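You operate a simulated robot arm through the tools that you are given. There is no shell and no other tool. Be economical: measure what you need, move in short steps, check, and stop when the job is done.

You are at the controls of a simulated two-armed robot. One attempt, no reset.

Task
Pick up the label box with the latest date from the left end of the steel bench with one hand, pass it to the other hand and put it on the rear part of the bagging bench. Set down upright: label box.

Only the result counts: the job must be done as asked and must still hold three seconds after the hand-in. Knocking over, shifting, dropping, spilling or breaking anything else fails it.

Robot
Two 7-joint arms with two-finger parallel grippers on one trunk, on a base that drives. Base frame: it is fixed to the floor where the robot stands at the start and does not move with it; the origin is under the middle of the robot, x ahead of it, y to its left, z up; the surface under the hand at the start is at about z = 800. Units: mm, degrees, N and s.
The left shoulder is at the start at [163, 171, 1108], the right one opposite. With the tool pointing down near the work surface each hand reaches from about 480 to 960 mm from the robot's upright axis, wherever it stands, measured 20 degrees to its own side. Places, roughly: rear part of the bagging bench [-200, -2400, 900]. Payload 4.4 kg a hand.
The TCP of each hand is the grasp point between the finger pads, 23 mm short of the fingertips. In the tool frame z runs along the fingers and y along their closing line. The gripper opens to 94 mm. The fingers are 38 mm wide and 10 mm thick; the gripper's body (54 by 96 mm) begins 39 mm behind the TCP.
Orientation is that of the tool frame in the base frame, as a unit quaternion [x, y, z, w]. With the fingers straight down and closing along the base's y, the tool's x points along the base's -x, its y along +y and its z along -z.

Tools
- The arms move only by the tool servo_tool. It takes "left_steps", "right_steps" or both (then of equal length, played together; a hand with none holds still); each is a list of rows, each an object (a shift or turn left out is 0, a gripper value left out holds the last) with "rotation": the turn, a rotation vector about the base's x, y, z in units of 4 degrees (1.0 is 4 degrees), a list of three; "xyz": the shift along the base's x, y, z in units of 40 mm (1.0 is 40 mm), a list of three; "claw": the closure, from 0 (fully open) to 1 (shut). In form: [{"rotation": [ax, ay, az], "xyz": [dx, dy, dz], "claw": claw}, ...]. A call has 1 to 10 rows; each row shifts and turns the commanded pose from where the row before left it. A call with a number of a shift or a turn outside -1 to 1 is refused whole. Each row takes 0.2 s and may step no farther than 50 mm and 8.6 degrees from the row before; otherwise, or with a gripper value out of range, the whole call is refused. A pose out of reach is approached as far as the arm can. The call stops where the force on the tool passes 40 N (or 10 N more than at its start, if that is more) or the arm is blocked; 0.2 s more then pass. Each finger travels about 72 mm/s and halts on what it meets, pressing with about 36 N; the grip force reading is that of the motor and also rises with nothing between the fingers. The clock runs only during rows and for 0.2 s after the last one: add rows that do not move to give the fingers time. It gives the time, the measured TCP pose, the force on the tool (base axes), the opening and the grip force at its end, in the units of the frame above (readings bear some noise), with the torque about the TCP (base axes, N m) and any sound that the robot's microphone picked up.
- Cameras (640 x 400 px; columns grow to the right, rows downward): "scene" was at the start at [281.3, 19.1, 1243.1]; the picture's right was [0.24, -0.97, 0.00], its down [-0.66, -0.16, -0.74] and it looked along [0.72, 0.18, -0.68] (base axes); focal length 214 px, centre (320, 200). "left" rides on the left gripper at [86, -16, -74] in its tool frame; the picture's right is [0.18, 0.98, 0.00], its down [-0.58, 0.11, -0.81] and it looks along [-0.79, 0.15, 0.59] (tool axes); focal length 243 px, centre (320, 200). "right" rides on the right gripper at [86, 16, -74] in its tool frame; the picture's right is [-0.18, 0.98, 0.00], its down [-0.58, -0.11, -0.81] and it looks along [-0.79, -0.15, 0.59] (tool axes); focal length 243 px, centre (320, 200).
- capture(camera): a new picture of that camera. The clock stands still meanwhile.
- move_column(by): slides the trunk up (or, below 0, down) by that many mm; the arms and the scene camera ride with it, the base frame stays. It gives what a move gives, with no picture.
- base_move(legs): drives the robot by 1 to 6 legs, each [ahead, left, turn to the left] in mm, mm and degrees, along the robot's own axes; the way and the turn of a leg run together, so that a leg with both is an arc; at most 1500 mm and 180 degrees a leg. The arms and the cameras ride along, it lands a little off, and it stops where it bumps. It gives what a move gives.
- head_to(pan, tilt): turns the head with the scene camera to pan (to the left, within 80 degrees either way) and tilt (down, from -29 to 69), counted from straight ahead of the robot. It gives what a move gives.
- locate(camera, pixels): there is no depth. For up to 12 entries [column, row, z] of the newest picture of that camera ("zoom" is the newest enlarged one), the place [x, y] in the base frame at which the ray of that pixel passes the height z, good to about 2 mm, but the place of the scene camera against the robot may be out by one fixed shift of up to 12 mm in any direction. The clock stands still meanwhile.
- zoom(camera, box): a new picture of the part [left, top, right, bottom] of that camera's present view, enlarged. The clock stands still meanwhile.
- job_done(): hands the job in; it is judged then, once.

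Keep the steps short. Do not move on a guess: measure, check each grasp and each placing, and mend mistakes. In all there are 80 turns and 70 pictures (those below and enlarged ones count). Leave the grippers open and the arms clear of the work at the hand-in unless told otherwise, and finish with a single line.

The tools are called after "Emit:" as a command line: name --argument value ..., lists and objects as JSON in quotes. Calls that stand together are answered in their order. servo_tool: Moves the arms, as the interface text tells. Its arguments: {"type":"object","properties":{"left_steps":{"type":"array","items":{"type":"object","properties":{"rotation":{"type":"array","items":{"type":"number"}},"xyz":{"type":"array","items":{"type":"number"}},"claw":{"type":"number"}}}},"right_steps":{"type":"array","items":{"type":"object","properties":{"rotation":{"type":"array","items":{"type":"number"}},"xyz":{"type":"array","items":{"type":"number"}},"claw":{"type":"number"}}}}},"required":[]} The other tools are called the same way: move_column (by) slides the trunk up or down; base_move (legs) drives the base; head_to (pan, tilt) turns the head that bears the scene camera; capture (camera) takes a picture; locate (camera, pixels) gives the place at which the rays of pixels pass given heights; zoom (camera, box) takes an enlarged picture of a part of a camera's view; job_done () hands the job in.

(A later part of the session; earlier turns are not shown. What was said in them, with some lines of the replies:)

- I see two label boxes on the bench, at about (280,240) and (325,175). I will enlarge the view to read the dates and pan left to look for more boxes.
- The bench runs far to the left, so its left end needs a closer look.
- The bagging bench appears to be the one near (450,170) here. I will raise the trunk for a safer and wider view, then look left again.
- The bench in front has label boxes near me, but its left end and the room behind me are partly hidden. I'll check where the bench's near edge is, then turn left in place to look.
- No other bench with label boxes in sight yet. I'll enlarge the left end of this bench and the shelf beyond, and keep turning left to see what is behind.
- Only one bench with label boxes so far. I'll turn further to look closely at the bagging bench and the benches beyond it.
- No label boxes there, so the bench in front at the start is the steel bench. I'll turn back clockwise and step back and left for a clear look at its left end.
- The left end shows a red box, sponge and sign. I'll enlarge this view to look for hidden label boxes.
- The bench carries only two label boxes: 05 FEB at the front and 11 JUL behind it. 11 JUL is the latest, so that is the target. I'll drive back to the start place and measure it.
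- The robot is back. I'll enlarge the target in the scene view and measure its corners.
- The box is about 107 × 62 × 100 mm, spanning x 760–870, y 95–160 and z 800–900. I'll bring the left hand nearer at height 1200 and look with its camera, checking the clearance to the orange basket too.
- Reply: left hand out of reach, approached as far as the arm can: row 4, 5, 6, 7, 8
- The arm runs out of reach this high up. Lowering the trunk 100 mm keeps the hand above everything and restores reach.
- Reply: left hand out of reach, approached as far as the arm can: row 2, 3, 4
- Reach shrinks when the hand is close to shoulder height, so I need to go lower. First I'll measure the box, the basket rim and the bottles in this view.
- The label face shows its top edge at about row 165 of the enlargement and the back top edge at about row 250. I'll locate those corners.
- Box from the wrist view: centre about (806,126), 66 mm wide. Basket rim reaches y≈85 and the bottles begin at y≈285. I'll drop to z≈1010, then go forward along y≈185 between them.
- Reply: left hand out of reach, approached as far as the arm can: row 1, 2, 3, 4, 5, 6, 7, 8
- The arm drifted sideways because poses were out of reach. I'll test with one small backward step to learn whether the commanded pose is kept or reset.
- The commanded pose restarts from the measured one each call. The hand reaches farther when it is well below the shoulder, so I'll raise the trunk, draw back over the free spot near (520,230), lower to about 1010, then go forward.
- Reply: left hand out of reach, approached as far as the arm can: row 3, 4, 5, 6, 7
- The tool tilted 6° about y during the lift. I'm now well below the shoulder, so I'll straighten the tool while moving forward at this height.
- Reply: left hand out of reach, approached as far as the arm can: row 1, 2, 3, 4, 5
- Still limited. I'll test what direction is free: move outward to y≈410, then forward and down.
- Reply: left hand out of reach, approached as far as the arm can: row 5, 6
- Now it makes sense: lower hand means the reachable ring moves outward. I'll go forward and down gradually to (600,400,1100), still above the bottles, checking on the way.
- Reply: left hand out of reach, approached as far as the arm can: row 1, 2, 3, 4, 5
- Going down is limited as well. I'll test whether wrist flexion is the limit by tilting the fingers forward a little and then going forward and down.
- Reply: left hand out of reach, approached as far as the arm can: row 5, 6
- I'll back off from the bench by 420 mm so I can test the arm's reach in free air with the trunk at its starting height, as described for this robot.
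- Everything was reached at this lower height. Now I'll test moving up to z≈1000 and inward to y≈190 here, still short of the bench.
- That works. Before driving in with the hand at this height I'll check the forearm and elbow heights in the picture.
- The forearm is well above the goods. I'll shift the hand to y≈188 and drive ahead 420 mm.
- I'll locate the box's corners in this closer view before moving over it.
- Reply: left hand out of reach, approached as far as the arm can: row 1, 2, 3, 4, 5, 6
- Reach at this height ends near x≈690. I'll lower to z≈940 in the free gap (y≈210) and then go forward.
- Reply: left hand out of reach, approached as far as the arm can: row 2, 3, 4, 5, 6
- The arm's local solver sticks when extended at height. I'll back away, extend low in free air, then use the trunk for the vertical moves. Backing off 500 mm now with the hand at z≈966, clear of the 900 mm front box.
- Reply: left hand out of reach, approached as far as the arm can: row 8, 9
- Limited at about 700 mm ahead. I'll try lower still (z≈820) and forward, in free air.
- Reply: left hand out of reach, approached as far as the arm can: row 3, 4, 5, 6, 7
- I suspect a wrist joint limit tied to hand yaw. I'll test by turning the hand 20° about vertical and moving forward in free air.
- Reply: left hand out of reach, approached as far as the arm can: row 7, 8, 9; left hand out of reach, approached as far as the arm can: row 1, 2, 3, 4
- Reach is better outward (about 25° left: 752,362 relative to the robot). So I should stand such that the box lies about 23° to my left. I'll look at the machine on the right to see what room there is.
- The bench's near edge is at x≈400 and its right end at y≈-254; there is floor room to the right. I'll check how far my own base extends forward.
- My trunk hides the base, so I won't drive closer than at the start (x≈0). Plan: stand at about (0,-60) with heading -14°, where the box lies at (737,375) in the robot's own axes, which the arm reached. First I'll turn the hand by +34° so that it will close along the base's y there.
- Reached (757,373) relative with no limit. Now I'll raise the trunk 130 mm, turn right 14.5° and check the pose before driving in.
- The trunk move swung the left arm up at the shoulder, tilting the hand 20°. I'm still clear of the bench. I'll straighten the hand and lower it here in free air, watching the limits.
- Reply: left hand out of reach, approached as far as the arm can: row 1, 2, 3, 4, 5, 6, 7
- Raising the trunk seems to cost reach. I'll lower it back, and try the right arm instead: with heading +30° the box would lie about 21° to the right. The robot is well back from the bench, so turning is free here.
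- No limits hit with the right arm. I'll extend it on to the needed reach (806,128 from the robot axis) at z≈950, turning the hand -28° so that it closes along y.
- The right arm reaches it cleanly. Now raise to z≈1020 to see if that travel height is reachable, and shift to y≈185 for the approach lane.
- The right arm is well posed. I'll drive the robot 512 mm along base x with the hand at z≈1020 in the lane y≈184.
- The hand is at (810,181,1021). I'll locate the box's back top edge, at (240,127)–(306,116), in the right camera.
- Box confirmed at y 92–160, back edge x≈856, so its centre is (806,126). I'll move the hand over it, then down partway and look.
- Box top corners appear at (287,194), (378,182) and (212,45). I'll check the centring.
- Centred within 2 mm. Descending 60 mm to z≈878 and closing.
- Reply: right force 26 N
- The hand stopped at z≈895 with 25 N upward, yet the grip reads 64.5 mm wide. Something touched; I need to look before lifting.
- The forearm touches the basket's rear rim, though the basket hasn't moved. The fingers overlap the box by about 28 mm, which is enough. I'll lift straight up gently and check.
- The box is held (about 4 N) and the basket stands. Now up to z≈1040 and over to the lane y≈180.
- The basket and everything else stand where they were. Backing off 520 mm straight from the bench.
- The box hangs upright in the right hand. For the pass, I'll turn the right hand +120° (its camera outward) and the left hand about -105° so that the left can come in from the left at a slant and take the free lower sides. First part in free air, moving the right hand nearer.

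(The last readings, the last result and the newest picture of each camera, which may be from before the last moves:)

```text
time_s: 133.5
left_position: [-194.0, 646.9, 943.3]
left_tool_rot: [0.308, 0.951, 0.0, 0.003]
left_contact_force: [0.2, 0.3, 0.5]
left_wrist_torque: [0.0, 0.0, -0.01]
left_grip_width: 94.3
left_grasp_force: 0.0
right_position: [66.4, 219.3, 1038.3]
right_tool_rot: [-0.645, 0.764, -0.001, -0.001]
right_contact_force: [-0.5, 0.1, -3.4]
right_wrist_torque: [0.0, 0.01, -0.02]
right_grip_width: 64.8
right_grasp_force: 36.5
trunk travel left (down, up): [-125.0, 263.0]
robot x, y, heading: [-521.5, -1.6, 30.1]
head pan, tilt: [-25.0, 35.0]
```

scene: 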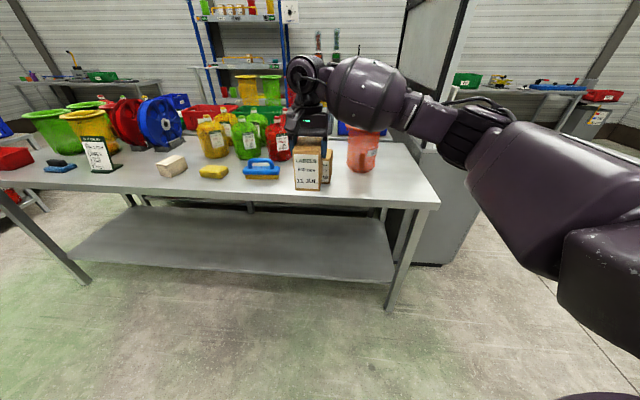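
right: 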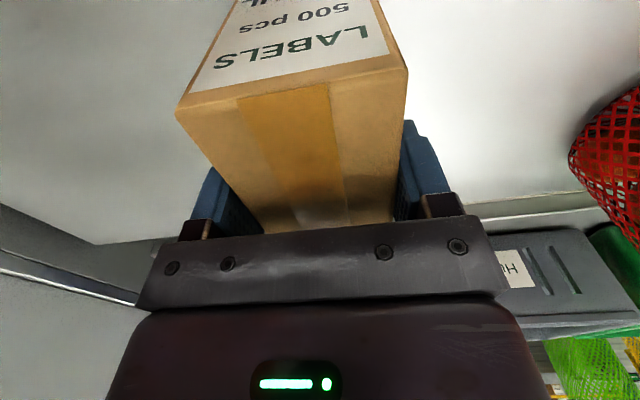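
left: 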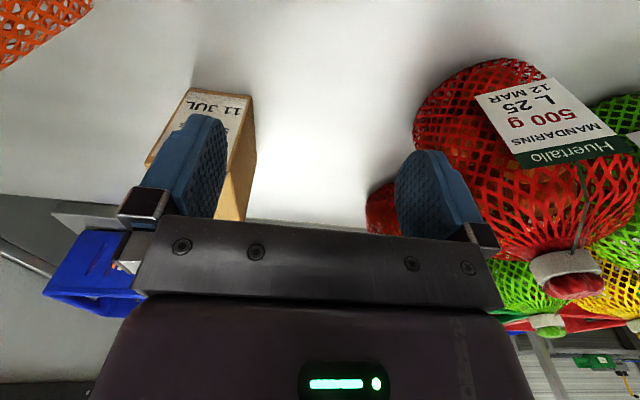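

Both wrists turn freely. I'll finish the yaw turns: right +40°, left -24°.

Emit:
servo_tool --right_steps '[{"rotation": [0, 0, 1], "claw": 1}, {"rotation": [0, 0, 1], "claw": 1}, {"rotation": [0, 0, 1], "claw": 1}, {"rotation": [0, 0, 1], "claw": 1}, {"rotation": [0, 0, 1], "claw": 1}, {"rotation": [0, 0, 1], "claw": 1}, {"rotation": [0, 0, 1], "claw": 1}, {"rotation": [0, 0, 1], "claw": 1}, {"rotation": [0, 0, 1], "claw": 1}, {"rotation": [0, 0, 1], "claw": 1}]' --left_steps '[{"rotation": [0, 0, -0.6]}, {"rotation": [0, 0, -0.6]}, {"rotation": [0, 0, -0.6]}, {"rotation": [0, 0, -0.6]}, {"rotation": [0, 0, -0.6]}, {"rotation": [0, 0, -0.6]}, {"rotation": [0, 0, -0.6]}, {"rotation": [0, 0, -0.6]}, {"rotation": [0, 0, -0.6]}, {"rotation": [0, 0, -0.6]}]'

Emit:
servo_tool --left_steps '[{"xyz": [0, 0, 0.4], "rotation": [-0.866, -0.5, 0]}, {"xyz": [0, 0, 0.4], "rotation": [-0.866, -0.5, 0]}, {"xyz": [0, 0, 0.4], "rotation": [-0.866, -0.5, 0]}, {"xyz": [0, 0, 0.4], "rotation": [-0.866, -0.5, 0]}, {"xyz": [0, 0, 0.4], "rotation": [-0.866, -0.5, 0]}, {"rotation": [-0.866, -0.5, 0]}, {"rotation": [-0.866, -0.5, 0]}, {"rotation": [-0.866, -0.5, 0]}, {"rotation": [-0.866, -0.5, 0]}, {"rotation": [-0.866, -0.5, 0]}]'

Emit:
head_to --pan 8 --tilt 35

Emit:
capture --camera "scene"

```text
time_s: 135.7
left_position: [-194.3, 647.9, 943.8]
left_tool_rot: [0.499, 0.867, -0.002, 0.003]
left_contact_force: [0.3, -0.6, 0.1]
left_wrist_torque: [0.01, 0.0, -0.03]
left_grip_width: 94.1
left_grasp_force: 0.1
right_position: [66.9, 218.5, 1037.5]
right_tool_rot: [0.768, -0.641, 0.0, 0.0]
right_contact_force: [-1.0, -0.9, -3.4]
right_wrist_torque: [0.0, -0.02, -0.01]
right_grip_width: 64.8
right_grasp_force: 35.7
right hand out of reach, approached as far as the arm can: row 6, 7, 8, 9, 10
trunk travel left (down, up): [-125.0, 263.0]
robot x, y, heading: [-520.4, -4.2, 30.1]
head pan, tilt: [-25.0, 35.0]
```

```text
time_s: 137.9
left_position: [-195.5, 647.0, 1023.9]
left_tool_rot: [0.468, 0.813, -0.173, 0.298]
left_contact_force: [0.4, -0.1, -1.0]
left_wrist_torque: [0.0, 0.0, 0.01]
left_grip_width: 94.0
left_grasp_force: 0.1
right_position: [67.1, 218.9, 1037.6]
right_tool_rot: [0.768, -0.641, 0.001, 0.001]
right_contact_force: [0.1, 1.1, -2.9]
right_wrist_torque: [-0.01, -0.01, -0.01]
right_grip_width: 65.0
right_grasp_force: 35.8
trunk travel left (down, up): [-125.0, 263.0]
robot x, y, heading: [-520.8, -1.3, 30.1]
head pan, tilt: [-25.0, 35.0]
```

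```text
time_s: 138.9
left_position: [-193.5, 647.2, 1023.2]
left_tool_rot: [0.469, 0.814, -0.172, 0.298]
left_contact_force: [0.7, -0.7, 0.4]
left_wrist_torque: [0.01, 0.04, -0.03]
left_grip_width: 93.9
left_grasp_force: 0.0
right_position: [66.5, 219.2, 1038.6]
right_tool_rot: [0.768, -0.641, 0.0, 0.0]
right_contact_force: [0.2, 0.1, -4.1]
right_wrist_torque: [0.0, 0.0, -0.01]
right_grip_width: 64.8
right_grasp_force: 36.2
trunk travel left (down, up): [-125.0, 263.0]
robot x, y, heading: [-520.4, 0.2, 30.1]
head pan, tilt: [8.0, 35.0]
```

```text
22 pictures are left
```

scene: 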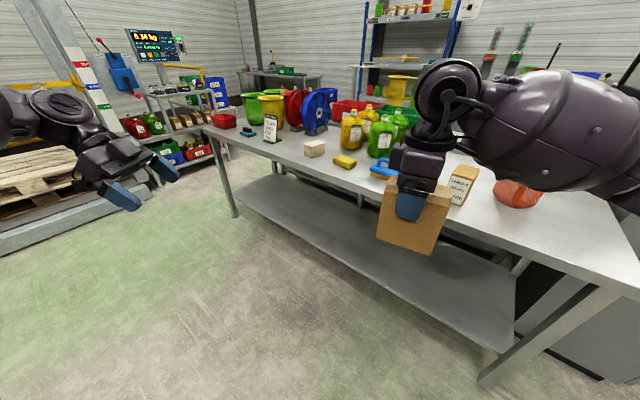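

The right hand's yaw ends at 100° (its limit), so the left hand must point along (0.18,-0.98). I'll bring the box more to the middle and the left hand to a point 130 mm short of its grasp, slanted 46°.

Emit:
servo_tool --right_steps '[{"xyz": [-0.42, 0.375, 0], "claw": 1}, {"xyz": [-0.42, 0.375, 0], "claw": 1}, {"xyz": [-0.42, 0.375, 0], "claw": 1}, {"xyz": [-0.42, 0.375, 0], "claw": 1}, {"xyz": [-0.42, 0.375, 0], "claw": 1}, {"xyz": [-0.42, 0.375, 0], "claw": 1}, {"xyz": [-0.42, 0.375, 0], "claw": 1}, {"claw": 1}]' --left_steps '[{"xyz": [0.43, -0.725, 0.186], "rotation": [0, 0, -0.99]}, {"xyz": [0.43, -0.725, 0.186], "rotation": [0, 0, -0.99]}, {"xyz": [0.43, -0.725, 0.186], "rotation": [0, 0, -0.99]}, {"xyz": [0.43, -0.725, 0.186], "rotation": [0, 0, -0.99]}, {"xyz": [0.43, -0.725, 0.186], "rotation": [0, 0, -0.99]}, {"xyz": [0.43, -0.725, 0.186], "rotation": [-0.74, -0.13, 0]}, {"xyz": [0.43, -0.725, 0.186], "rotation": [-0.74, -0.13, 0]}, {"xyz": [0, 0, 0]}]'

Emit:
capture --camera "scene"

Emit:
capture --camera "left"

```text
time_s: 140.7
left_position: [-73.6, 444.4, 1074.5]
left_tool_rot: [0.59, 0.705, -0.254, 0.301]
left_contact_force: [0.4, -0.1, 0.0]
left_wrist_torque: [-0.02, 0.05, 0.01]
left_grip_width: 93.9
left_grasp_force: 0.0
right_position: [-50.6, 324.1, 1039.0]
right_tool_rot: [0.767, -0.641, -0.001, 0.0]
right_contact_force: [0.0, -0.4, -3.5]
right_wrist_torque: [0.02, 0.03, -0.03]
right_grip_width: 64.9
right_grasp_force: 35.5
trunk travel left (down, up): [-125.0, 263.0]
robot x, y, heading: [-521.0, -1.8, 30.1]
head pan, tilt: [8.0, 35.0]
```

```text
21 pictures are left
```

scene: 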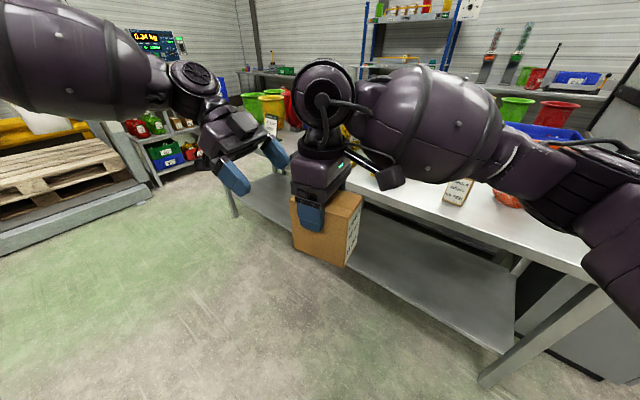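

```text
20 pictures are left
```

left: 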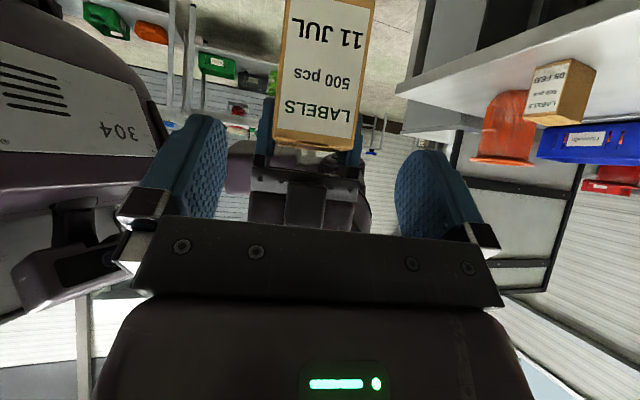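

The hands line up within 2 mm along the closing line. I'll slide the left hand 130 mm along its fingers to the box's free lower sides, then look.

Emit:
servo_tool --left_steps '[{"xyz": [0.11, -0.568, -0.588]}, {"xyz": [0.11, -0.568, -0.588]}, {"xyz": [0.11, -0.568, -0.588]}, {"xyz": [0.11, -0.568, -0.588]}, {"xyz": [0, 0, 0]}]'

Emit:
zoom --camera "scene" --box '[180, 50, 420, 280]'

Emit:
capture --camera "left"

```text
time_s: 141.9
left_position: [-56.0, 355.1, 980.1]
left_tool_rot: [0.588, 0.707, -0.25, 0.302]
left_contact_force: [0.7, 20.0, 17.7]
left_wrist_torque: [-1.21, 0.38, -0.31]
left_grip_width: 94.1
left_grasp_force: 0.0
right_position: [-51.3, 324.1, 1039.3]
right_tool_rot: [0.768, -0.64, 0.001, 0.001]
right_contact_force: [-0.3, -20.0, -22.5]
right_wrist_torque: [-0.41, -0.36, 0.46]
right_grip_width: 64.4
right_grasp_force: 36.4
trunk travel left (down, up): [-125.0, 263.0]
robot x, y, heading: [-521.1, -3.6, 30.2]
head pan, tilt: [8.0, 35.0]
```

```text
1.74 times, centred on (300, 165) of scene
```

zoom: 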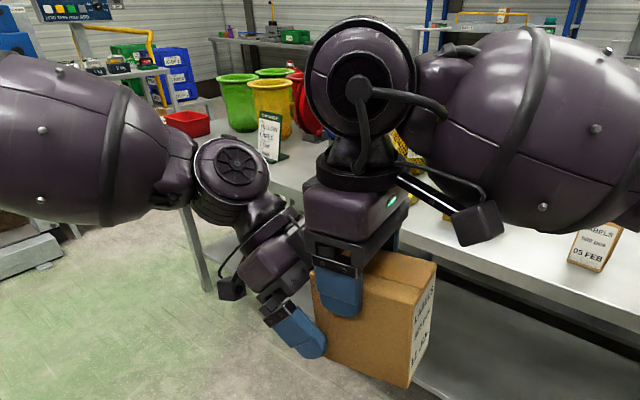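

```text
18 pictures are left
```

left: 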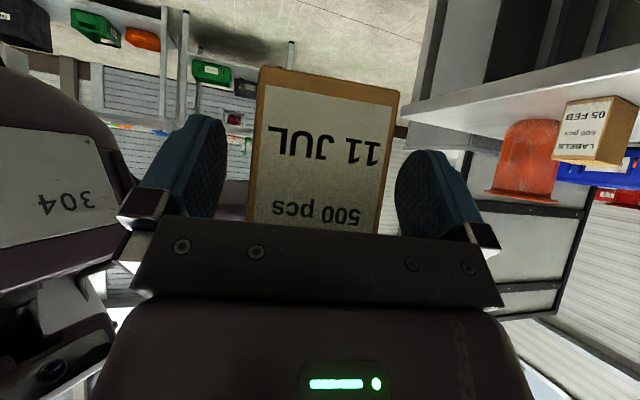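

The left palm presses the box's end (about 20 N): it went too deep. I'll back off about 12 mm, raise 16 mm and tilt 4° more, then read the force.

Emit:
servo_tool --left_steps '[{"xyz": [-0.05, 0.3, 0.1]}, {"xyz": [0, 0, 0.3], "rotation": [-0.98, -0.18, 0]}, {"xyz": [0, 0, 0]}]'

Emit:
zoom --camera "scene" --box '[240, 120, 380, 260]'

```text
time_s: 142.7
left_position: [-58.7, 365.6, 996.9]
left_tool_rot: [0.58, 0.695, -0.274, 0.325]
left_contact_force: [-0.1, 0.2, 0.5]
left_wrist_torque: [0.0, -0.01, -0.01]
left_grip_width: 94.1
left_grasp_force: 0.0
right_position: [-49.8, 324.8, 1038.8]
right_tool_rot: [0.768, -0.641, 0.001, 0.0]
right_contact_force: [-0.2, -0.5, -3.5]
right_wrist_torque: [0.05, -0.01, 0.0]
right_grip_width: 65.1
right_grasp_force: 36.2
trunk travel left (down, up): [-125.0, 263.0]
robot x, y, heading: [-518.4, -1.2, 30.1]
head pan, tilt: [8.0, 35.0]
```

```text
2.86 times, centred on (310, 190) of scene
```

zoom: 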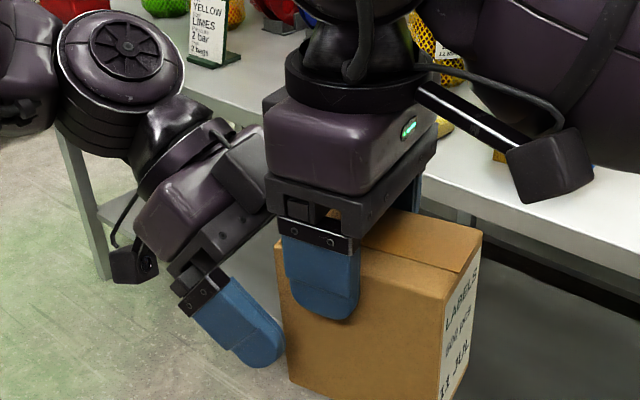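

The earlier push slid the box about 13 mm in the right hand. So I'll go 11 mm forward and 11 mm lower with the left hand, then close it gently, watching forces.

Emit:
servo_tool --left_steps '[{"xyz": [0, 0, -0.28]}, {"xyz": [0.05, -0.29, 0]}, {"xyz": [0, 0, 0]}]'

Emit:
servo_tool --left_steps '[{"claw": 0.15}, {"claw": 0.3}, {"claw": 0.5}, {"claw": 1}, {"claw": 1}, {"claw": 1}]'

Emit:
zoom --camera "scene" --box '[240, 120, 380, 260]'

```text
time_s: 143.5
left_position: [-56.4, 355.1, 985.2]
left_tool_rot: [0.581, 0.695, -0.273, 0.325]
left_contact_force: [-0.5, -0.3, 0.2]
left_wrist_torque: [0.03, 0.02, -0.04]
left_grip_width: 94.1
left_grasp_force: 0.1
right_position: [-50.0, 325.0, 1037.6]
right_tool_rot: [0.767, -0.641, 0.001, 0.001]
right_contact_force: [-0.8, -0.2, -3.5]
right_wrist_torque: [0.03, 0.04, 0.02]
right_grip_width: 64.7
right_grasp_force: 35.9
trunk travel left (down, up): [-125.0, 263.0]
robot x, y, heading: [-520.9, -1.4, 30.3]
head pan, tilt: [8.0, 35.0]
```

```text
time_s: 144.9
left_position: [-55.6, 355.3, 985.5]
left_tool_rot: [0.58, 0.696, -0.272, 0.325]
left_contact_force: [11.8, -1.2, -0.5]
left_wrist_torque: [0.14, -0.22, 0.39]
left_grip_width: 64.6
left_grasp_force: 36.0
right_position: [-52.0, 325.0, 1039.2]
right_tool_rot: [0.768, -0.64, -0.001, 0.001]
right_contact_force: [-11.8, 0.2, 0.6]
right_wrist_torque: [-0.03, 0.81, 0.02]
right_grip_width: 64.8
right_grasp_force: 36.4
trunk travel left (down, up): [-125.0, 263.0]
robot x, y, heading: [-518.9, -3.3, 30.0]
head pan, tilt: [8.0, 35.0]
```

```text
2.86 times, centred on (310, 190) of scene
```

zoom: 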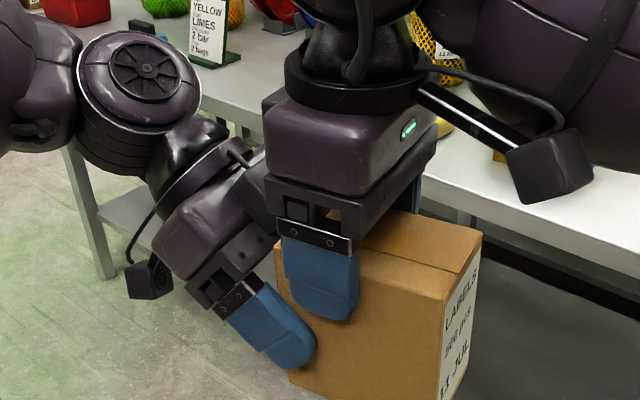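

The left hand holds the box at 64.6 mm. Now I'll open the right hand and lift it straight up off the box.

Emit:
servo_tool --right_steps '[{"claw": 0.25}, {"claw": 0.1}, {"claw": 0}, {"claw": 0}, {"xyz": [0, 0, 0.4], "claw": 0}, {"xyz": [0, 0, 0.6], "claw": 0}, {"xyz": [0, 0, 0.8], "claw": 0}, {"xyz": [0.4, -0.4, 0.6], "claw": 0}, {"claw": 0}]' --left_steps '[{"claw": 1}, {"claw": 1}, {"claw": 1}, {"claw": 1}, {"claw": 1}, {"claw": 1}, {"claw": 1}, {"claw": 1}, {"claw": 1}]'

Emit:
capture --camera "scene"

```text
time_s: 146.9
left_position: [-55.6, 355.1, 985.2]
left_tool_rot: [0.579, 0.696, -0.273, 0.326]
left_contact_force: [-0.9, -0.1, -0.1]
left_wrist_torque: [0.11, 0.0, 0.02]
left_grip_width: 64.8
left_grasp_force: 36.4
right_position: [-34.3, 309.2, 1135.6]
right_tool_rot: [0.768, -0.64, 0.0, 0.001]
right_contact_force: [0.2, 0.3, -1.1]
right_wrist_torque: [0.0, 0.04, 0.01]
right_grip_width: 94.0
right_grasp_force: 0.1
trunk travel left (down, up): [-125.0, 263.0]
robot x, y, heading: [-520.8, -1.3, 30.3]
head pan, tilt: [8.0, 35.0]
```

```text
15 pictures are left
```

scene: 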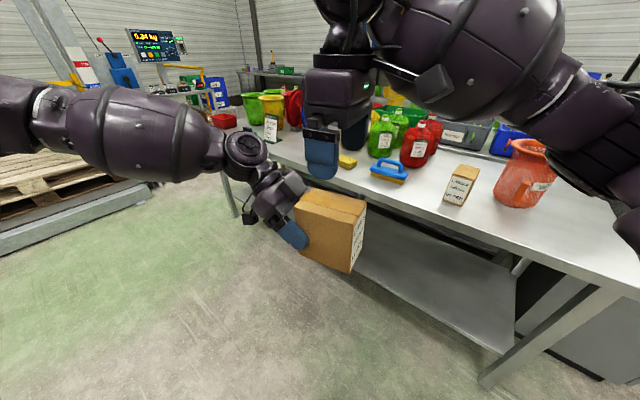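

The box is upright in the left hand and the right hand is free. I'll move the right hand aside and turn the robot to face the bagging bench.

Emit:
servo_tool --right_steps '[{"xyz": [0.4, -0.7, 0.2]}, {"xyz": [0.4, -0.7, 0.2]}, {"xyz": [0.4, -0.7, 0.2]}, {"xyz": [0.4, -0.7, 0.2]}, {"xyz": [0.4, -0.7, 0.2]}, {"xyz": [0.4, -0.7, 0]}, {}]' --left_steps '[{"claw": 1}, {"claw": 1}, {"claw": 1}, {"claw": 1}, {"claw": 1}, {"claw": 1}, {"claw": 1}]'

Emit:
base_move --legs '[[0, 0, -120]]'

Emit:
head_to --pan -5 --tilt 22

Emit:
capture --camera "scene"

```text
time_s: 148.5
left_position: [-56.6, 355.2, 986.1]
left_tool_rot: [0.579, 0.696, -0.273, 0.325]
left_contact_force: [0.0, -0.2, 0.1]
left_wrist_torque: [0.14, -0.01, -0.04]
left_grip_width: 64.7
left_grasp_force: 36.5
right_position: [60.2, 140.6, 1174.0]
right_tool_rot: [0.768, -0.64, 0.001, 0.001]
right_contact_force: [0.1, 0.7, 0.2]
right_wrist_torque: [0.03, -0.02, 0.0]
right_grip_width: 94.0
right_grasp_force: 0.0
trunk travel left (down, up): [-125.0, 263.0]
robot x, y, heading: [-517.3, -6.0, 30.1]
head pan, tilt: [8.0, 35.0]
```

```text
time_s: 153.9
left_position: [-439.1, -580.9, 984.6]
left_tool_rot: [0.893, -0.151, -0.419, -0.072]
left_contact_force: [0.3, 0.1, 0.8]
left_wrist_torque: [-0.07, -0.13, 0.01]
left_grip_width: 64.9
left_grasp_force: 36.2
right_position: [-685.0, -576.0, 1173.8]
right_tool_rot: [0.167, 0.986, 0.0, 0.0]
right_contact_force: [-0.4, 0.1, -0.3]
right_wrist_torque: [0.01, -0.01, -0.01]
right_grip_width: 94.2
right_grasp_force: 0.0
trunk travel left (down, up): [-125.0, 263.0]
robot x, y, heading: [-518.8, -3.0, -89.6]
head pan, tilt: [8.0, 35.0]
```

```text
time_s: 154.6
left_position: [-439.7, -580.4, 985.6]
left_tool_rot: [0.893, -0.152, -0.418, -0.072]
left_contact_force: [0.3, -0.5, 0.7]
left_wrist_torque: [-0.01, -0.14, 0.0]
left_grip_width: 64.8
left_grasp_force: 35.7
right_position: [-682.6, -576.6, 1173.1]
right_tool_rot: [0.167, 0.986, 0.001, -0.001]
right_contact_force: [0.4, -0.2, -0.3]
right_wrist_torque: [0.0, -0.03, -0.01]
right_grip_width: 94.1
right_grasp_force: 0.1
trunk travel left (down, up): [-125.0, 263.0]
robot x, y, heading: [-519.5, -2.9, -89.7]
head pan, tilt: [-5.0, 22.0]
```

```text
14 pictures are left
```

scene: 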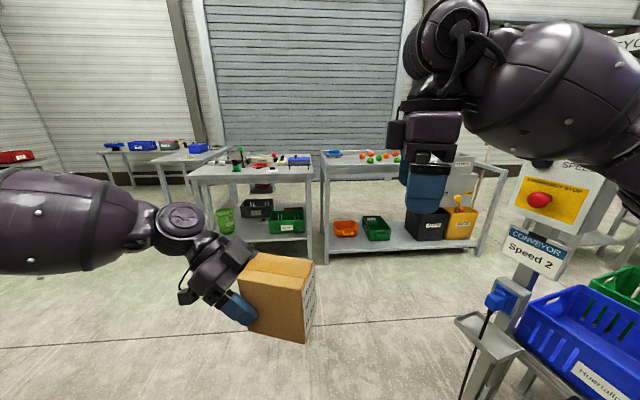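

The bagging bench is at columns 190–312 with things along its middle. I'll enlarge and measure it.

Emit:
zoom --camera "scene" --box '[170, 130, 340, 250]'

Emit:
locate --camera "scene" --pixels '[[192, 181, 900], [312, 182, 900], [308, 153, 900], [222, 153, 900], [322, 178, 900], [460, 395, 0], [525, 330, 700], [198, 262, 0], [312, 262, 0]]'

```text
3.33 times, centred on (255, 190) of scene
```

zoom: 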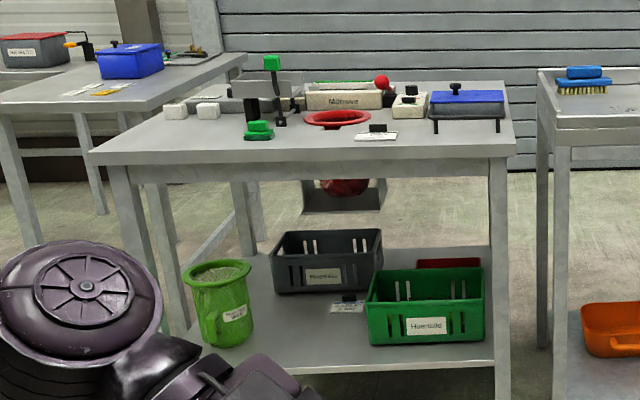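

```text
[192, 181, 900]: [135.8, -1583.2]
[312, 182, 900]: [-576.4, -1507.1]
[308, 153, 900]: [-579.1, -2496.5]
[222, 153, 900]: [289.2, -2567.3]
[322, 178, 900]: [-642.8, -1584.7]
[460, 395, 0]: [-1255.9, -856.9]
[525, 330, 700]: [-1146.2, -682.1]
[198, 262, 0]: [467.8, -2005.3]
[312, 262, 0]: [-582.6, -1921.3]
```

I'll locate the bench's edges and objects more exactly in the enlargement.

Emit:
locate --camera "zoom" --pixels '[[90, 152, 900], [515, 148, 900], [505, 82, 900], [308, 108, 900], [382, 106, 900], [400, 118, 900], [435, 132, 900], [500, 130, 900], [378, 140, 900], [310, 125, 900], [180, 118, 900], [272, 138, 900]]'

```text
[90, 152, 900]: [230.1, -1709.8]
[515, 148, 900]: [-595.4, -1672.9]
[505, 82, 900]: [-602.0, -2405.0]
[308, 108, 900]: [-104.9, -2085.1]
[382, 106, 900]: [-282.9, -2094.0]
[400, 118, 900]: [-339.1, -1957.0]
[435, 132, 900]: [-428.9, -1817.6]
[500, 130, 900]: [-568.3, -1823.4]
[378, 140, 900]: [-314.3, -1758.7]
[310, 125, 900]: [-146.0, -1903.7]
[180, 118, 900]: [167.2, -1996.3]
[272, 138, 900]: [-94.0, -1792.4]
```

The bench spans x -600…230. I'll drive nearer: first left (away from the conveyor stand), then ahead 1000 mm, and look from there.

Emit:
base_move --legs '[[0, 300, 0], [1000, 0, 0]]'

Emit:
head_to --pan -3 --tilt 30

Emit:
capture --camera "scene"

```text
time_s: 162.6
left_position: [-129.7, -1562.2, 985.1]
left_tool_rot: [0.893, -0.15, -0.418, -0.071]
left_contact_force: [-0.2, 0.9, -0.1]
left_wrist_torque: [-0.06, -0.14, 0.01]
left_grip_width: 64.6
left_grasp_force: 36.3
right_position: [-373.9, -1559.8, 1174.3]
right_tool_rot: [0.167, 0.986, 0.0, 0.0]
right_contact_force: [0.6, -0.5, 0.0]
right_wrist_torque: [0.04, 0.02, -0.01]
right_grip_width: 94.0
right_grasp_force: 0.0
trunk travel left (down, up): [-125.0, 263.0]
robot x, y, heading: [-215.5, -984.2, -89.3]
head pan, tilt: [-5.0, 22.0]
```

```text
time_s: 163.2
left_position: [-128.8, -1562.1, 985.1]
left_tool_rot: [0.892, -0.151, -0.419, -0.073]
left_contact_force: [-0.3, 0.7, 0.1]
left_wrist_torque: [-0.04, -0.14, -0.02]
left_grip_width: 64.9
left_grasp_force: 36.6
right_position: [-373.7, -1559.2, 1174.2]
right_tool_rot: [0.166, 0.986, 0.001, 0.0]
right_contact_force: [-0.3, 0.5, 0.4]
right_wrist_torque: [-0.02, 0.01, -0.02]
right_grip_width: 94.1
right_grasp_force: 0.0
trunk travel left (down, up): [-125.0, 263.0]
robot x, y, heading: [-213.3, -985.4, -89.7]
head pan, tilt: [-3.0, 30.0]
```

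```text
12 pictures are left
```

scene: 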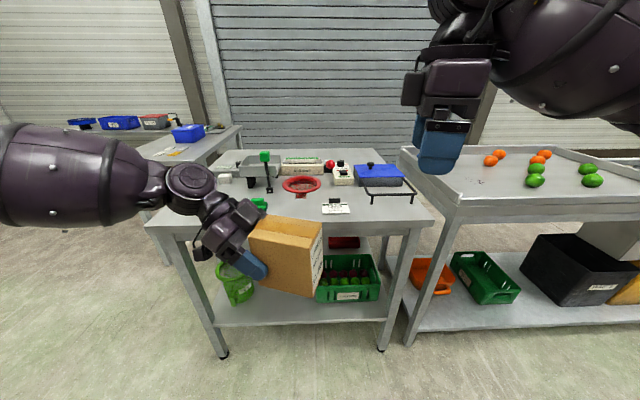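

Now feet and edges are visible. I'll measure them.

Emit:
locate --camera "scene" --pixels '[[383, 349, 0], [222, 357, 0], [435, 222, 900], [146, 226, 900], [378, 150, 900], [435, 222, 800], [378, 150, 800], [300, 171, 900], [280, 172, 900], [340, 184, 900], [378, 186, 900], [240, 180, 900]]'

Emit:
zoom --camera "scene" --box '[140, 130, 450, 240]'

```text
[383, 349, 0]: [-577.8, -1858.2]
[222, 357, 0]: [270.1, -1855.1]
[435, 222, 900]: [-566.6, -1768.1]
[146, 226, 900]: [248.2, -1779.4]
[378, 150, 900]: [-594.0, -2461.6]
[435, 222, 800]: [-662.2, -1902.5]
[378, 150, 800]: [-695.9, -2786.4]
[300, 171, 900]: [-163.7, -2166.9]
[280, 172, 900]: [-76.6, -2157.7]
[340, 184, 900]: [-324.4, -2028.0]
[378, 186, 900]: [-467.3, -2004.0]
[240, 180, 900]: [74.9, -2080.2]
```

```text
2.06 times, centred on (295, 185) of scene
```

zoom: 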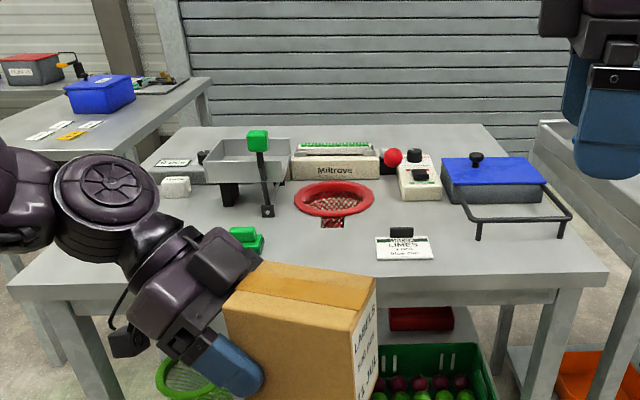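

The surface is at z≈900 with near edge y≈-1770 and far edge y≈-2480. From the front, the rear strip (y≈-2380) is too far for the left arm, so I'd stand at the bench's left end instead. I'll turn left 35° to see the floor there.

Emit:
base_move --legs '[[0, 0, 38]]'

Emit:
head_to --pan 0 --tilt 30

Emit:
capture --camera "scene"

```text
time_s: 165.4
left_position: [211.8, -1383.2, 985.5]
left_tool_rot: [0.893, 0.154, -0.418, 0.071]
left_contact_force: [0.6, -0.1, 0.6]
left_wrist_torque: [0.04, -0.13, -0.01]
left_grip_width: 64.9
left_grasp_force: 35.9
right_position: [21.6, -1534.4, 1173.1]
right_tool_rot: [-0.17, 0.985, 0.0, -0.001]
right_contact_force: [0.2, -0.6, -0.4]
right_wrist_torque: [-0.02, 0.0, -0.03]
right_grip_width: 94.2
right_grasp_force: 0.1
trunk travel left (down, up): [-125.0, 263.0]
robot x, y, heading: [-211.6, -982.5, -50.5]
head pan, tilt: [-3.0, 30.0]
```

```text
time_s: 166.1
left_position: [212.7, -1383.3, 985.0]
left_tool_rot: [0.892, 0.153, -0.418, 0.071]
left_contact_force: [-0.1, 0.5, -0.9]
left_wrist_torque: [0.05, -0.11, 0.0]
left_grip_width: 64.5
left_grasp_force: 36.1
right_position: [19.2, -1534.2, 1173.6]
right_tool_rot: [-0.169, 0.986, 0.0, 0.0]
right_contact_force: [-0.4, -0.3, -0.1]
right_wrist_torque: [0.01, 0.03, -0.01]
right_grip_width: 93.8
right_grasp_force: 0.1
trunk travel left (down, up): [-125.0, 263.0]
robot x, y, heading: [-212.4, -985.2, -50.8]
head pan, tilt: [0.0, 30.0]
```

```text
10 pictures are left
```

scene: 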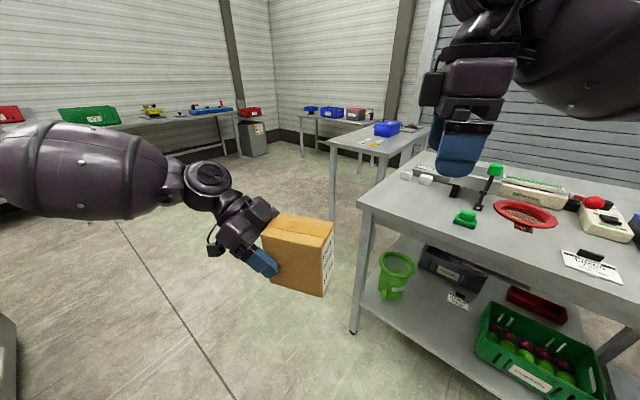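

Emit:
locate --camera "scene" --pixels '[[353, 332, 0], [332, 219, 0], [325, 141, 900], [372, 208, 900], [358, 200, 900], [366, 250, 0], [400, 174, 900], [425, 184, 900], [378, 155, 900], [430, 127, 900], [465, 222, 900], [460, 190, 900]]'

Emit:
zoom --camera "scene" --box '[310, 110, 640, 260]'

```text
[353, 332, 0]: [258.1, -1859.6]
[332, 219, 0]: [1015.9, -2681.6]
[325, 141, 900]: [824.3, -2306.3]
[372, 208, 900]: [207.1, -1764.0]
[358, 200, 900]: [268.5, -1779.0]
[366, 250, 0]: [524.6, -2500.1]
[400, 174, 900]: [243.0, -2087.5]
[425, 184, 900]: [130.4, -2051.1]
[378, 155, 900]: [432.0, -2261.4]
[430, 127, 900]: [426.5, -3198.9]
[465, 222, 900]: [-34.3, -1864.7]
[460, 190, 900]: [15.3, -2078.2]
```

```text
1.94 times, centred on (475, 185) of scene
```

zoom: 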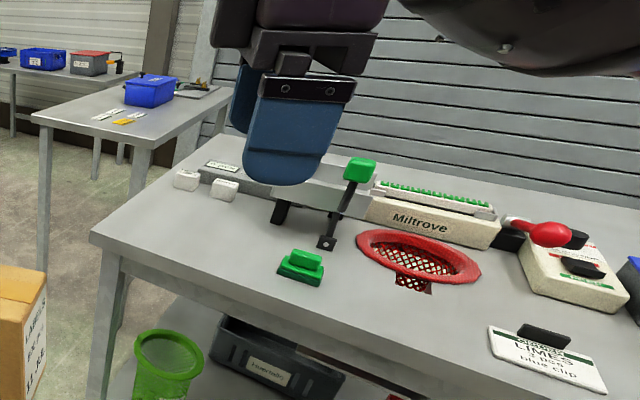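

The left bench begins at y≈-2480, so there is room at the bagging bench's left end. Plan: drive around its corner to (880,-1600), turn to heading 180°, and slide left to y≈-1990, staying clear of everything.

Emit:
base_move --legs '[[1167, 458, 0], [0, 0, -129], [0, 390, 0]]'

Emit:
head_to --pan 8 --tilt 32

Emit:
capture --camera "scene"

```text
time_s: 181.4
left_position: [298.4, -2062.6, 985.8]
left_tool_rot: [-0.521, 0.741, 0.243, 0.347]
left_contact_force: [0.1, -0.9, 0.5]
left_wrist_torque: [-0.15, 0.06, -0.04]
left_grip_width: 65.0
left_grasp_force: 35.9
right_position: [303.1, -1818.5, 1174.7]
right_tool_rot: [0.818, 0.575, -0.001, 0.0]
right_contact_force: [0.2, 0.0, -0.3]
right_wrist_torque: [0.01, 0.01, 0.01]
right_grip_width: 93.9
right_grasp_force: 0.0
trunk travel left (down, up): [-125.0, 263.0]
robot x, y, heading: [876.1, -1987.4, 180.1]
head pan, tilt: [0.0, 30.0]
```

```text
time_s: 182.1
left_position: [298.7, -2062.9, 984.2]
left_tool_rot: [-0.521, 0.741, 0.243, 0.348]
left_contact_force: [-1.0, 0.5, 0.4]
left_wrist_torque: [-0.12, 0.06, 0.02]
left_grip_width: 65.0
left_grasp_force: 36.0
right_position: [303.9, -1818.2, 1173.3]
right_tool_rot: [0.818, 0.576, 0.0, 0.0]
right_contact_force: [0.1, 0.6, 0.4]
right_wrist_torque: [-0.03, -0.03, -0.01]
right_grip_width: 94.1
right_grasp_force: 0.0
trunk travel left (down, up): [-125.0, 263.0]
robot x, y, heading: [877.2, -1983.7, 180.0]
head pan, tilt: [8.0, 32.0]
```

```text
8 pictures are left
```

scene: 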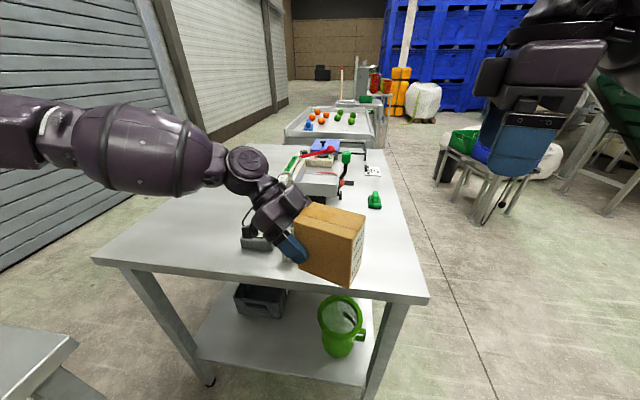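

An excellent view: the rear strip on the left of the devices is empty. I'll measure the corners and the devices' rear side.

Emit:
locate --camera "scene" --pixels '[[93, 258, 900], [428, 297, 900], [241, 245, 900], [272, 249, 900], [280, 185, 900], [205, 168, 900], [180, 220, 900], [210, 200, 900], [35, 370, 800]]'

```text
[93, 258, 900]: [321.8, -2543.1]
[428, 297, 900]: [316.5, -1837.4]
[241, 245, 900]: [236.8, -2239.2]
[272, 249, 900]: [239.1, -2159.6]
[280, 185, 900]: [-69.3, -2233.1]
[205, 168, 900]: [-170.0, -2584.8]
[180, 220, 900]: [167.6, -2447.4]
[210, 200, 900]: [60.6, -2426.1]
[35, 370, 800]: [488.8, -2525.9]
```

The two views together put the surface at z≈873 and the bench at y -1820…-2587; the devices end at y≈-2260. My target is the box centre near (60,-2430). I'll raise the left hand and swing it outward to y≈-2430 while still at the bench's end.

Emit:
servo_tool --left_steps '[{"xyz": [0.3, 0, 0.9], "claw": 1}, {"xyz": [0.1, -0.9, 0.1], "claw": 1}, {"xyz": [0, -0.95, 0], "claw": 1}, {"xyz": [0, -0.95, 0], "claw": 1}, {"xyz": [0, -0.95, 0], "claw": 1}, {"xyz": [0, -0.95, 0], "claw": 1}, {"xyz": [0, -0.95, 0], "claw": 1}, {"xyz": [0, -0.95, 0], "claw": 1}, {"xyz": [0, -0.95, 0], "claw": 1}, {"xyz": [0, -0.95, 0], "claw": 1}]'

```text
time_s: 184.3
left_position: [312.5, -2402.8, 1024.0]
left_tool_rot: [-0.521, 0.74, 0.244, 0.348]
left_contact_force: [-0.1, -0.4, -2.8]
left_wrist_torque: [-0.12, 0.05, 0.0]
left_grip_width: 64.9
left_grasp_force: 36.3
right_position: [303.2, -1817.7, 1173.9]
right_tool_rot: [0.818, 0.575, 0.001, 0.0]
right_contact_force: [0.6, 0.0, 0.4]
right_wrist_torque: [0.0, 0.02, 0.03]
right_grip_width: 93.9
right_grasp_force: 0.1
trunk travel left (down, up): [-125.0, 263.0]
robot x, y, heading: [876.6, -1990.1, 179.9]
head pan, tilt: [8.0, 32.0]
```

No limits. Now drive ahead 190 mm and left 60 mm, bringing the box over the empty rear strip at bottom height ≈980.

Emit:
base_move --legs '[[190, 60, 0]]'

Emit:
servo_tool --left_steps '[{"xyz": [-0.6, 0, -0.4], "claw": 1}, {"xyz": [-0.6, 0, -0.4], "claw": 1}, {"xyz": [-0.6, 0, -0.2], "claw": 1}, {"claw": 1}]'

Emit:
capture --camera "scene"

```text
time_s: 185.9
left_position: [119.3, -2464.0, 1023.6]
left_tool_rot: [-0.522, 0.74, 0.244, 0.347]
left_contact_force: [0.3, -0.3, -3.4]
left_wrist_torque: [-0.15, 0.04, 0.04]
left_grip_width: 64.9
left_grasp_force: 35.9
right_position: [109.4, -1881.1, 1174.8]
right_tool_rot: [0.818, 0.576, 0.001, 0.0]
right_contact_force: [-0.2, -0.2, 0.4]
right_wrist_torque: [0.0, 0.0, 0.05]
right_grip_width: 94.1
right_grasp_force: 0.0
trunk travel left (down, up): [-125.0, 263.0]
robot x, y, heading: [685.6, -2047.6, -179.8]
head pan, tilt: [8.0, 32.0]
```

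```text
time_s: 186.9
left_position: [48.9, -2462.2, 984.9]
left_tool_rot: [-0.521, 0.74, 0.244, 0.347]
left_contact_force: [-0.1, -0.1, -3.3]
left_wrist_torque: [-0.13, 0.08, -0.03]
left_grip_width: 64.7
left_grasp_force: 35.9
right_position: [110.1, -1881.4, 1174.3]
right_tool_rot: [0.817, 0.577, 0.0, -0.001]
right_contact_force: [0.7, 0.7, 0.2]
right_wrist_torque: [-0.01, 0.01, 0.01]
right_grip_width: 94.0
right_grasp_force: 0.1
trunk travel left (down, up): [-125.0, 263.0]
robot x, y, heading: [683.4, -2047.0, -179.8]
head pan, tilt: [8.0, 32.0]
```

```text
7 pictures are left
```

scene: 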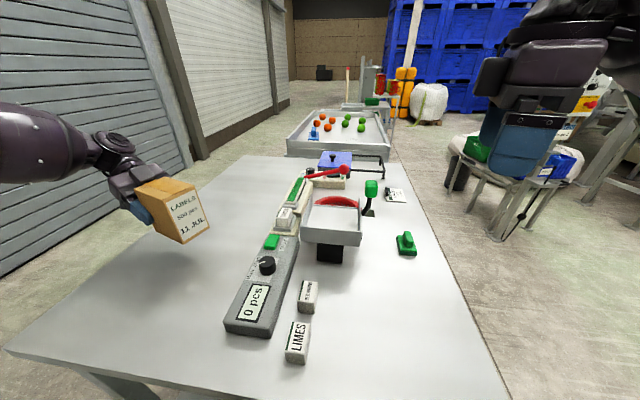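

The box hangs upright over the empty rear strip. Lowering: 56 mm, then small steps watching the force.

Emit:
servo_tool --left_steps '[{"xyz": [0, 0, -0.5], "claw": 1}, {"xyz": [0, 0, -0.5], "claw": 1}, {"xyz": [0, 0, -0.4], "claw": 1}, {"claw": 1}]'

Emit:
zoom --camera "scene" --box '[80, 120, 260, 290]'

```text
time_s: 187.9
left_position: [49.2, -2462.1, 928.5]
left_tool_rot: [-0.521, 0.74, 0.244, 0.347]
left_contact_force: [-1.0, 0.9, -2.3]
left_wrist_torque: [-0.13, 0.06, 0.0]
left_grip_width: 65.0
left_grasp_force: 35.9
right_position: [110.3, -1881.3, 1174.1]
right_tool_rot: [0.818, 0.576, 0.0, 0.001]
right_contact_force: [-0.1, 0.1, -0.2]
right_wrist_torque: [0.0, -0.03, 0.02]
right_grip_width: 93.8
right_grasp_force: 0.0
trunk travel left (down, up): [-125.0, 263.0]
robot x, y, heading: [687.2, -2051.1, -179.6]
head pan, tilt: [8.0, 32.0]
```

```text
2.35 times, centred on (170, 205) of scene
```

zoom: 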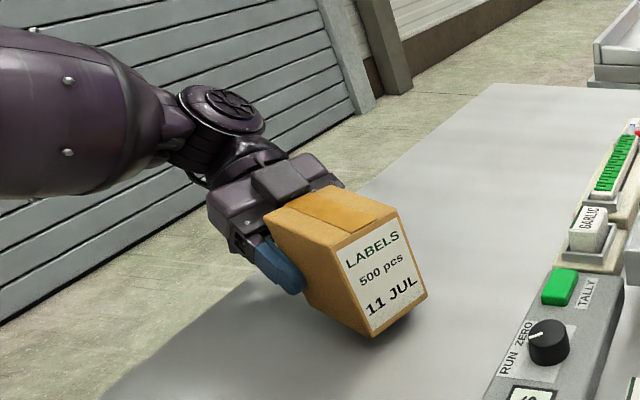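

Close to the surface now. I'll continue down in 4 mm steps.

Emit:
servo_tool --left_steps '[{"xyz": [0, 0, -0.1], "claw": 1}, {"xyz": [0, 0, -0.1], "claw": 1}, {"claw": 1}]'

```text
time_s: 188.7
left_position: [49.9, -2462.1, 920.2]
left_tool_rot: [-0.522, 0.741, 0.242, 0.346]
left_contact_force: [0.2, 0.2, -2.3]
left_wrist_torque: [-0.15, 0.03, 0.01]
left_grip_width: 65.0
left_grasp_force: 36.1
right_position: [109.2, -1880.0, 1173.7]
right_tool_rot: [0.818, 0.576, 0.0, 0.0]
right_contact_force: [-0.1, 0.5, -0.3]
right_wrist_torque: [0.0, -0.02, -0.02]
right_grip_width: 94.1
right_grasp_force: 0.1
trunk travel left (down, up): [-125.0, 263.0]
robot x, y, heading: [681.7, -2046.7, -180.0]
head pan, tilt: [8.0, 32.0]
```

Emit:
servo_tool --left_steps '[{"xyz": [0, 0, -0.08], "claw": 1}, {"xyz": [0, 0, -0.08], "claw": 1}, {"claw": 1}]'

Emit:
zoom --camera "scene" --box '[100, 140, 240, 280]'

```text
time_s: 189.5
left_position: [50.8, -2462.9, 915.9]
left_tool_rot: [-0.522, 0.742, 0.241, 0.345]
left_contact_force: [-0.8, -0.5, -2.9]
left_wrist_torque: [-0.15, 0.08, 0.01]
left_grip_width: 64.8
left_grasp_force: 36.0
left hand out of reach, approached as far as the arm can: row 2
right_position: [109.7, -1880.3, 1173.4]
right_tool_rot: [0.817, 0.576, 0.0, 0.0]
right_contact_force: [0.3, 0.8, -1.6]
right_wrist_torque: [-0.01, 0.03, 0.03]
right_grip_width: 93.6
right_grasp_force: 0.1
trunk travel left (down, up): [-125.0, 263.0]
robot x, y, heading: [682.8, -2048.9, -179.7]
head pan, tilt: [8.0, 32.0]
```

```text
2.86 times, centred on (170, 210) of scene
```

zoom: 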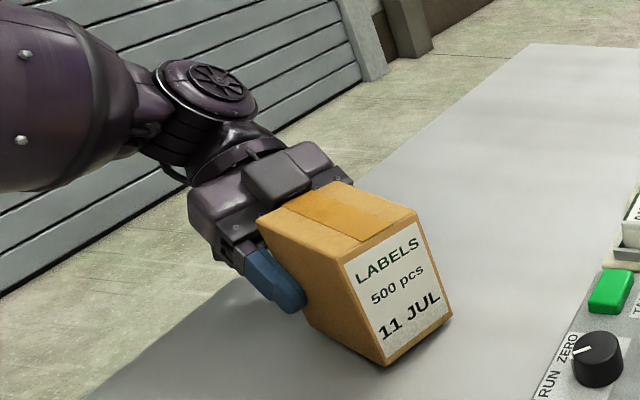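

The arm is at its limit downward, so I'll lower the trunk in small amounts (downward trunk moves kept the hand's pose), watching the force.

Emit:
move_column --by -6

Emit:
move_column --by -5

```text
time_s: 190.0
left_position: [50.1, -2462.6, 909.8]
left_tool_rot: [-0.521, 0.741, 0.243, 0.347]
left_contact_force: [-0.4, 0.1, 0.7]
left_wrist_torque: [-0.06, 0.23, 0.06]
left_grip_width: 64.7
left_grasp_force: 35.8
right_position: [109.6, -1880.1, 1168.6]
right_tool_rot: [0.817, 0.577, -0.001, -0.001]
right_contact_force: [-1.0, 0.0, -0.3]
right_wrist_torque: [-0.02, -0.02, 0.01]
right_grip_width: 94.3
right_grasp_force: 0.2
trunk travel left (down, up): [-119.0, 269.0]
robot x, y, heading: [683.8, -2044.7, -179.6]
head pan, tilt: [8.0, 32.0]
```

```text
time_s: 190.6
left_position: [50.3, -2463.2, 909.8]
left_tool_rot: [-0.521, 0.741, 0.245, 0.346]
left_contact_force: [-1.7, -5.1, 25.0]
left_wrist_torque: [-0.75, -0.46, 0.0]
left_grip_width: 64.5
left_grasp_force: 36.3
right_position: [112.0, -1880.8, 1165.6]
right_tool_rot: [0.817, 0.576, -0.001, -0.001]
right_contact_force: [0.6, -0.6, -0.3]
right_wrist_torque: [-0.01, -0.02, -0.01]
right_grip_width: 94.1
right_grasp_force: 0.1
trunk travel left (down, up): [-114.0, 274.0]
robot x, y, heading: [685.2, -2048.3, -179.8]
head pan, tilt: [8.0, 32.0]
```

The box now stands on the surface (25 N upward). I'll ease up 3 mm and open the left hand.

Emit:
servo_tool --left_steps '[{"xyz": [0, 0, 0.08], "claw": 1}, {"claw": 0.28}, {"claw": 0.2}, {"claw": 0.1}, {"claw": 0}, {"claw": 0}]'

Emit:
zoom --camera "scene" --box '[100, 140, 240, 280]'

```text
time_s: 192.0
left_position: [50.5, -2463.3, 909.2]
left_tool_rot: [-0.521, 0.74, 0.243, 0.349]
left_contact_force: [0.4, 0.0, 1.0]
left_wrist_torque: [0.03, 0.0, -0.01]
left_grip_width: 93.9
left_grasp_force: 0.0
right_position: [109.0, -1880.1, 1161.9]
right_tool_rot: [0.818, 0.575, -0.001, 0.001]
right_contact_force: [-0.2, 0.8, 0.2]
right_wrist_torque: [0.03, 0.0, -0.02]
right_grip_width: 93.9
right_grasp_force: 0.1
trunk travel left (down, up): [-114.0, 274.0]
robot x, y, heading: [682.3, -2048.9, -179.6]
head pan, tilt: [8.0, 32.0]
```

```text
2.86 times, centred on (170, 210) of scene
```

zoom: 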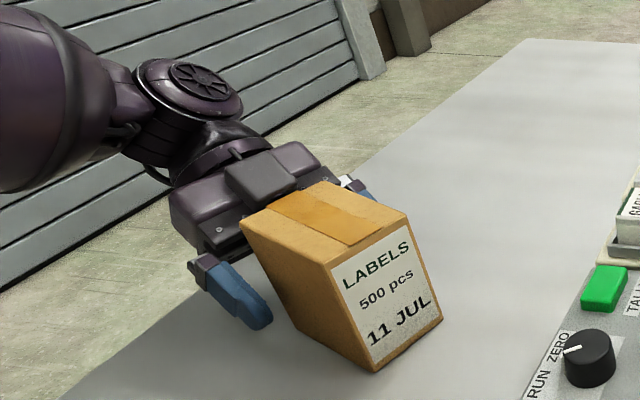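

The box stands upright on its own. I'll draw the left hand back along its fingers in small steps.

Emit:
servo_tool --left_steps '[{"xyz": [-0.1, -0.29, 0.25], "claw": 0}, {"xyz": [-0.1, -0.29, 0.25], "claw": 0}, {"xyz": [-0.1, -0.29, 0.25], "claw": 0}, {"xyz": [-0.12, -0.36, 0.32], "claw": 0}, {"xyz": [-0.12, -0.36, 0.32], "claw": 0}, {"xyz": [0, -0.3, 0.7], "claw": 0}, {"xyz": [0, -0.2, 0.8], "claw": 0}, {"claw": 0}]'

Emit:
capture --camera "scene"

```text
time_s: 193.8
left_position: [27.7, -2546.2, 1022.5]
left_tool_rot: [-0.522, 0.74, 0.243, 0.347]
left_contact_force: [0.0, 1.0, -0.7]
left_wrist_torque: [0.03, 0.02, -0.04]
left_grip_width: 94.0
left_grasp_force: 0.1
right_position: [109.3, -1880.7, 1161.6]
right_tool_rot: [0.818, 0.576, 0.0, 0.0]
right_contact_force: [-1.4, -0.1, 0.2]
right_wrist_torque: [0.0, 0.03, 0.02]
right_grip_width: 94.0
right_grasp_force: 0.1
trunk travel left (down, up): [-114.0, 274.0]
robot x, y, heading: [682.4, -2050.0, -180.1]
head pan, tilt: [8.0, 32.0]
```

```text
3 pictures are left
```

scene: 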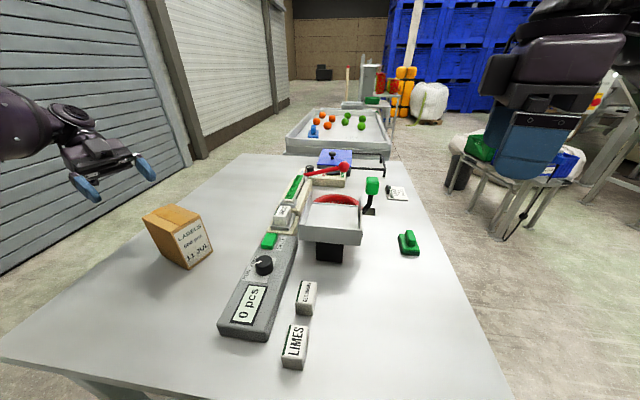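

The box stands upright on the rear strip and nothing else was touched. I'll back the robot 250 mm straight away from the bench end; the hands pass above and behind the box.

Emit:
servo_tool --left_steps '[{"xyz": [0, -0.2, 0.8], "claw": 0}, {"xyz": [0.2, 0, 0.6], "claw": 0}, {"claw": 0}]'

Emit:
base_move --legs '[[-250, 0, 0]]'

Emit:
capture --camera "scene"

```text
time_s: 194.6
left_position: [37.6, -2555.8, 1079.2]
left_tool_rot: [-0.521, 0.741, 0.243, 0.348]
left_contact_force: [-0.3, 0.0, 1.0]
left_wrist_torque: [0.03, -0.02, -0.02]
left_grip_width: 93.8
left_grasp_force: 0.1
right_position: [110.4, -1879.8, 1162.2]
right_tool_rot: [0.818, 0.575, 0.0, 0.0]
right_contact_force: [0.2, -0.2, 0.1]
right_wrist_torque: [-0.03, -0.03, 0.01]
right_grip_width: 94.1
right_grasp_force: 0.2
trunk travel left (down, up): [-114.0, 274.0]
robot x, y, heading: [683.6, -2045.8, -179.9]
head pan, tilt: [8.0, 32.0]
```

```text
time_s: 196.4
left_position: [282.6, -2554.8, 1078.4]
left_tool_rot: [-0.522, 0.74, 0.243, 0.348]
left_contact_force: [-0.4, 0.8, -0.9]
left_wrist_torque: [-0.01, 0.0, 0.02]
left_grip_width: 94.1
left_grasp_force: 0.0
right_position: [354.8, -1879.7, 1163.1]
right_tool_rot: [0.818, 0.576, 0.0, -0.001]
right_contact_force: [1.0, -0.2, -0.7]
right_wrist_torque: [-0.02, -0.01, 0.02]
right_grip_width: 94.0
right_grasp_force: 0.0
trunk travel left (down, up): [-114.0, 274.0]
robot x, y, heading: [926.4, -2044.5, -180.1]
head pan, tilt: [8.0, 32.0]
```

```text
2 pictures are left
```

scene: 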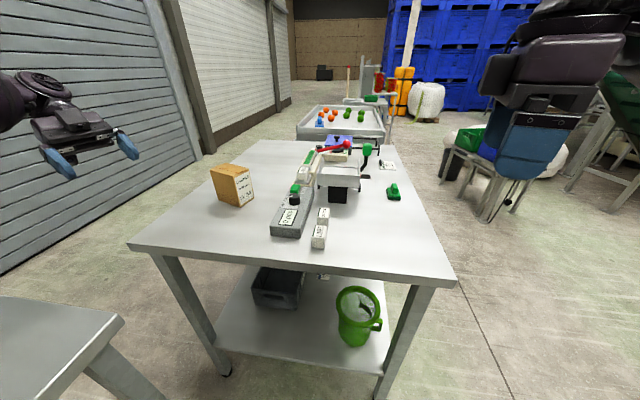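

The box stands upright on the rear part of the bagging bench. Both grippers are open and both arms are clear, so I'm handing in.

Emit:
job_done

```text
The job is handed in.
```

The 11 JUL label box, the later of the two dates (the other is 05 FEB), was picked up with the right hand, passed to the left, and now stands upright on the rear part of the bagging bench; I found no label boxes at the steel bench's far left end, so I took these two as the ones meant, and while gripping, the right forearm touched the orange basket's rim but the basket did not visibly move.
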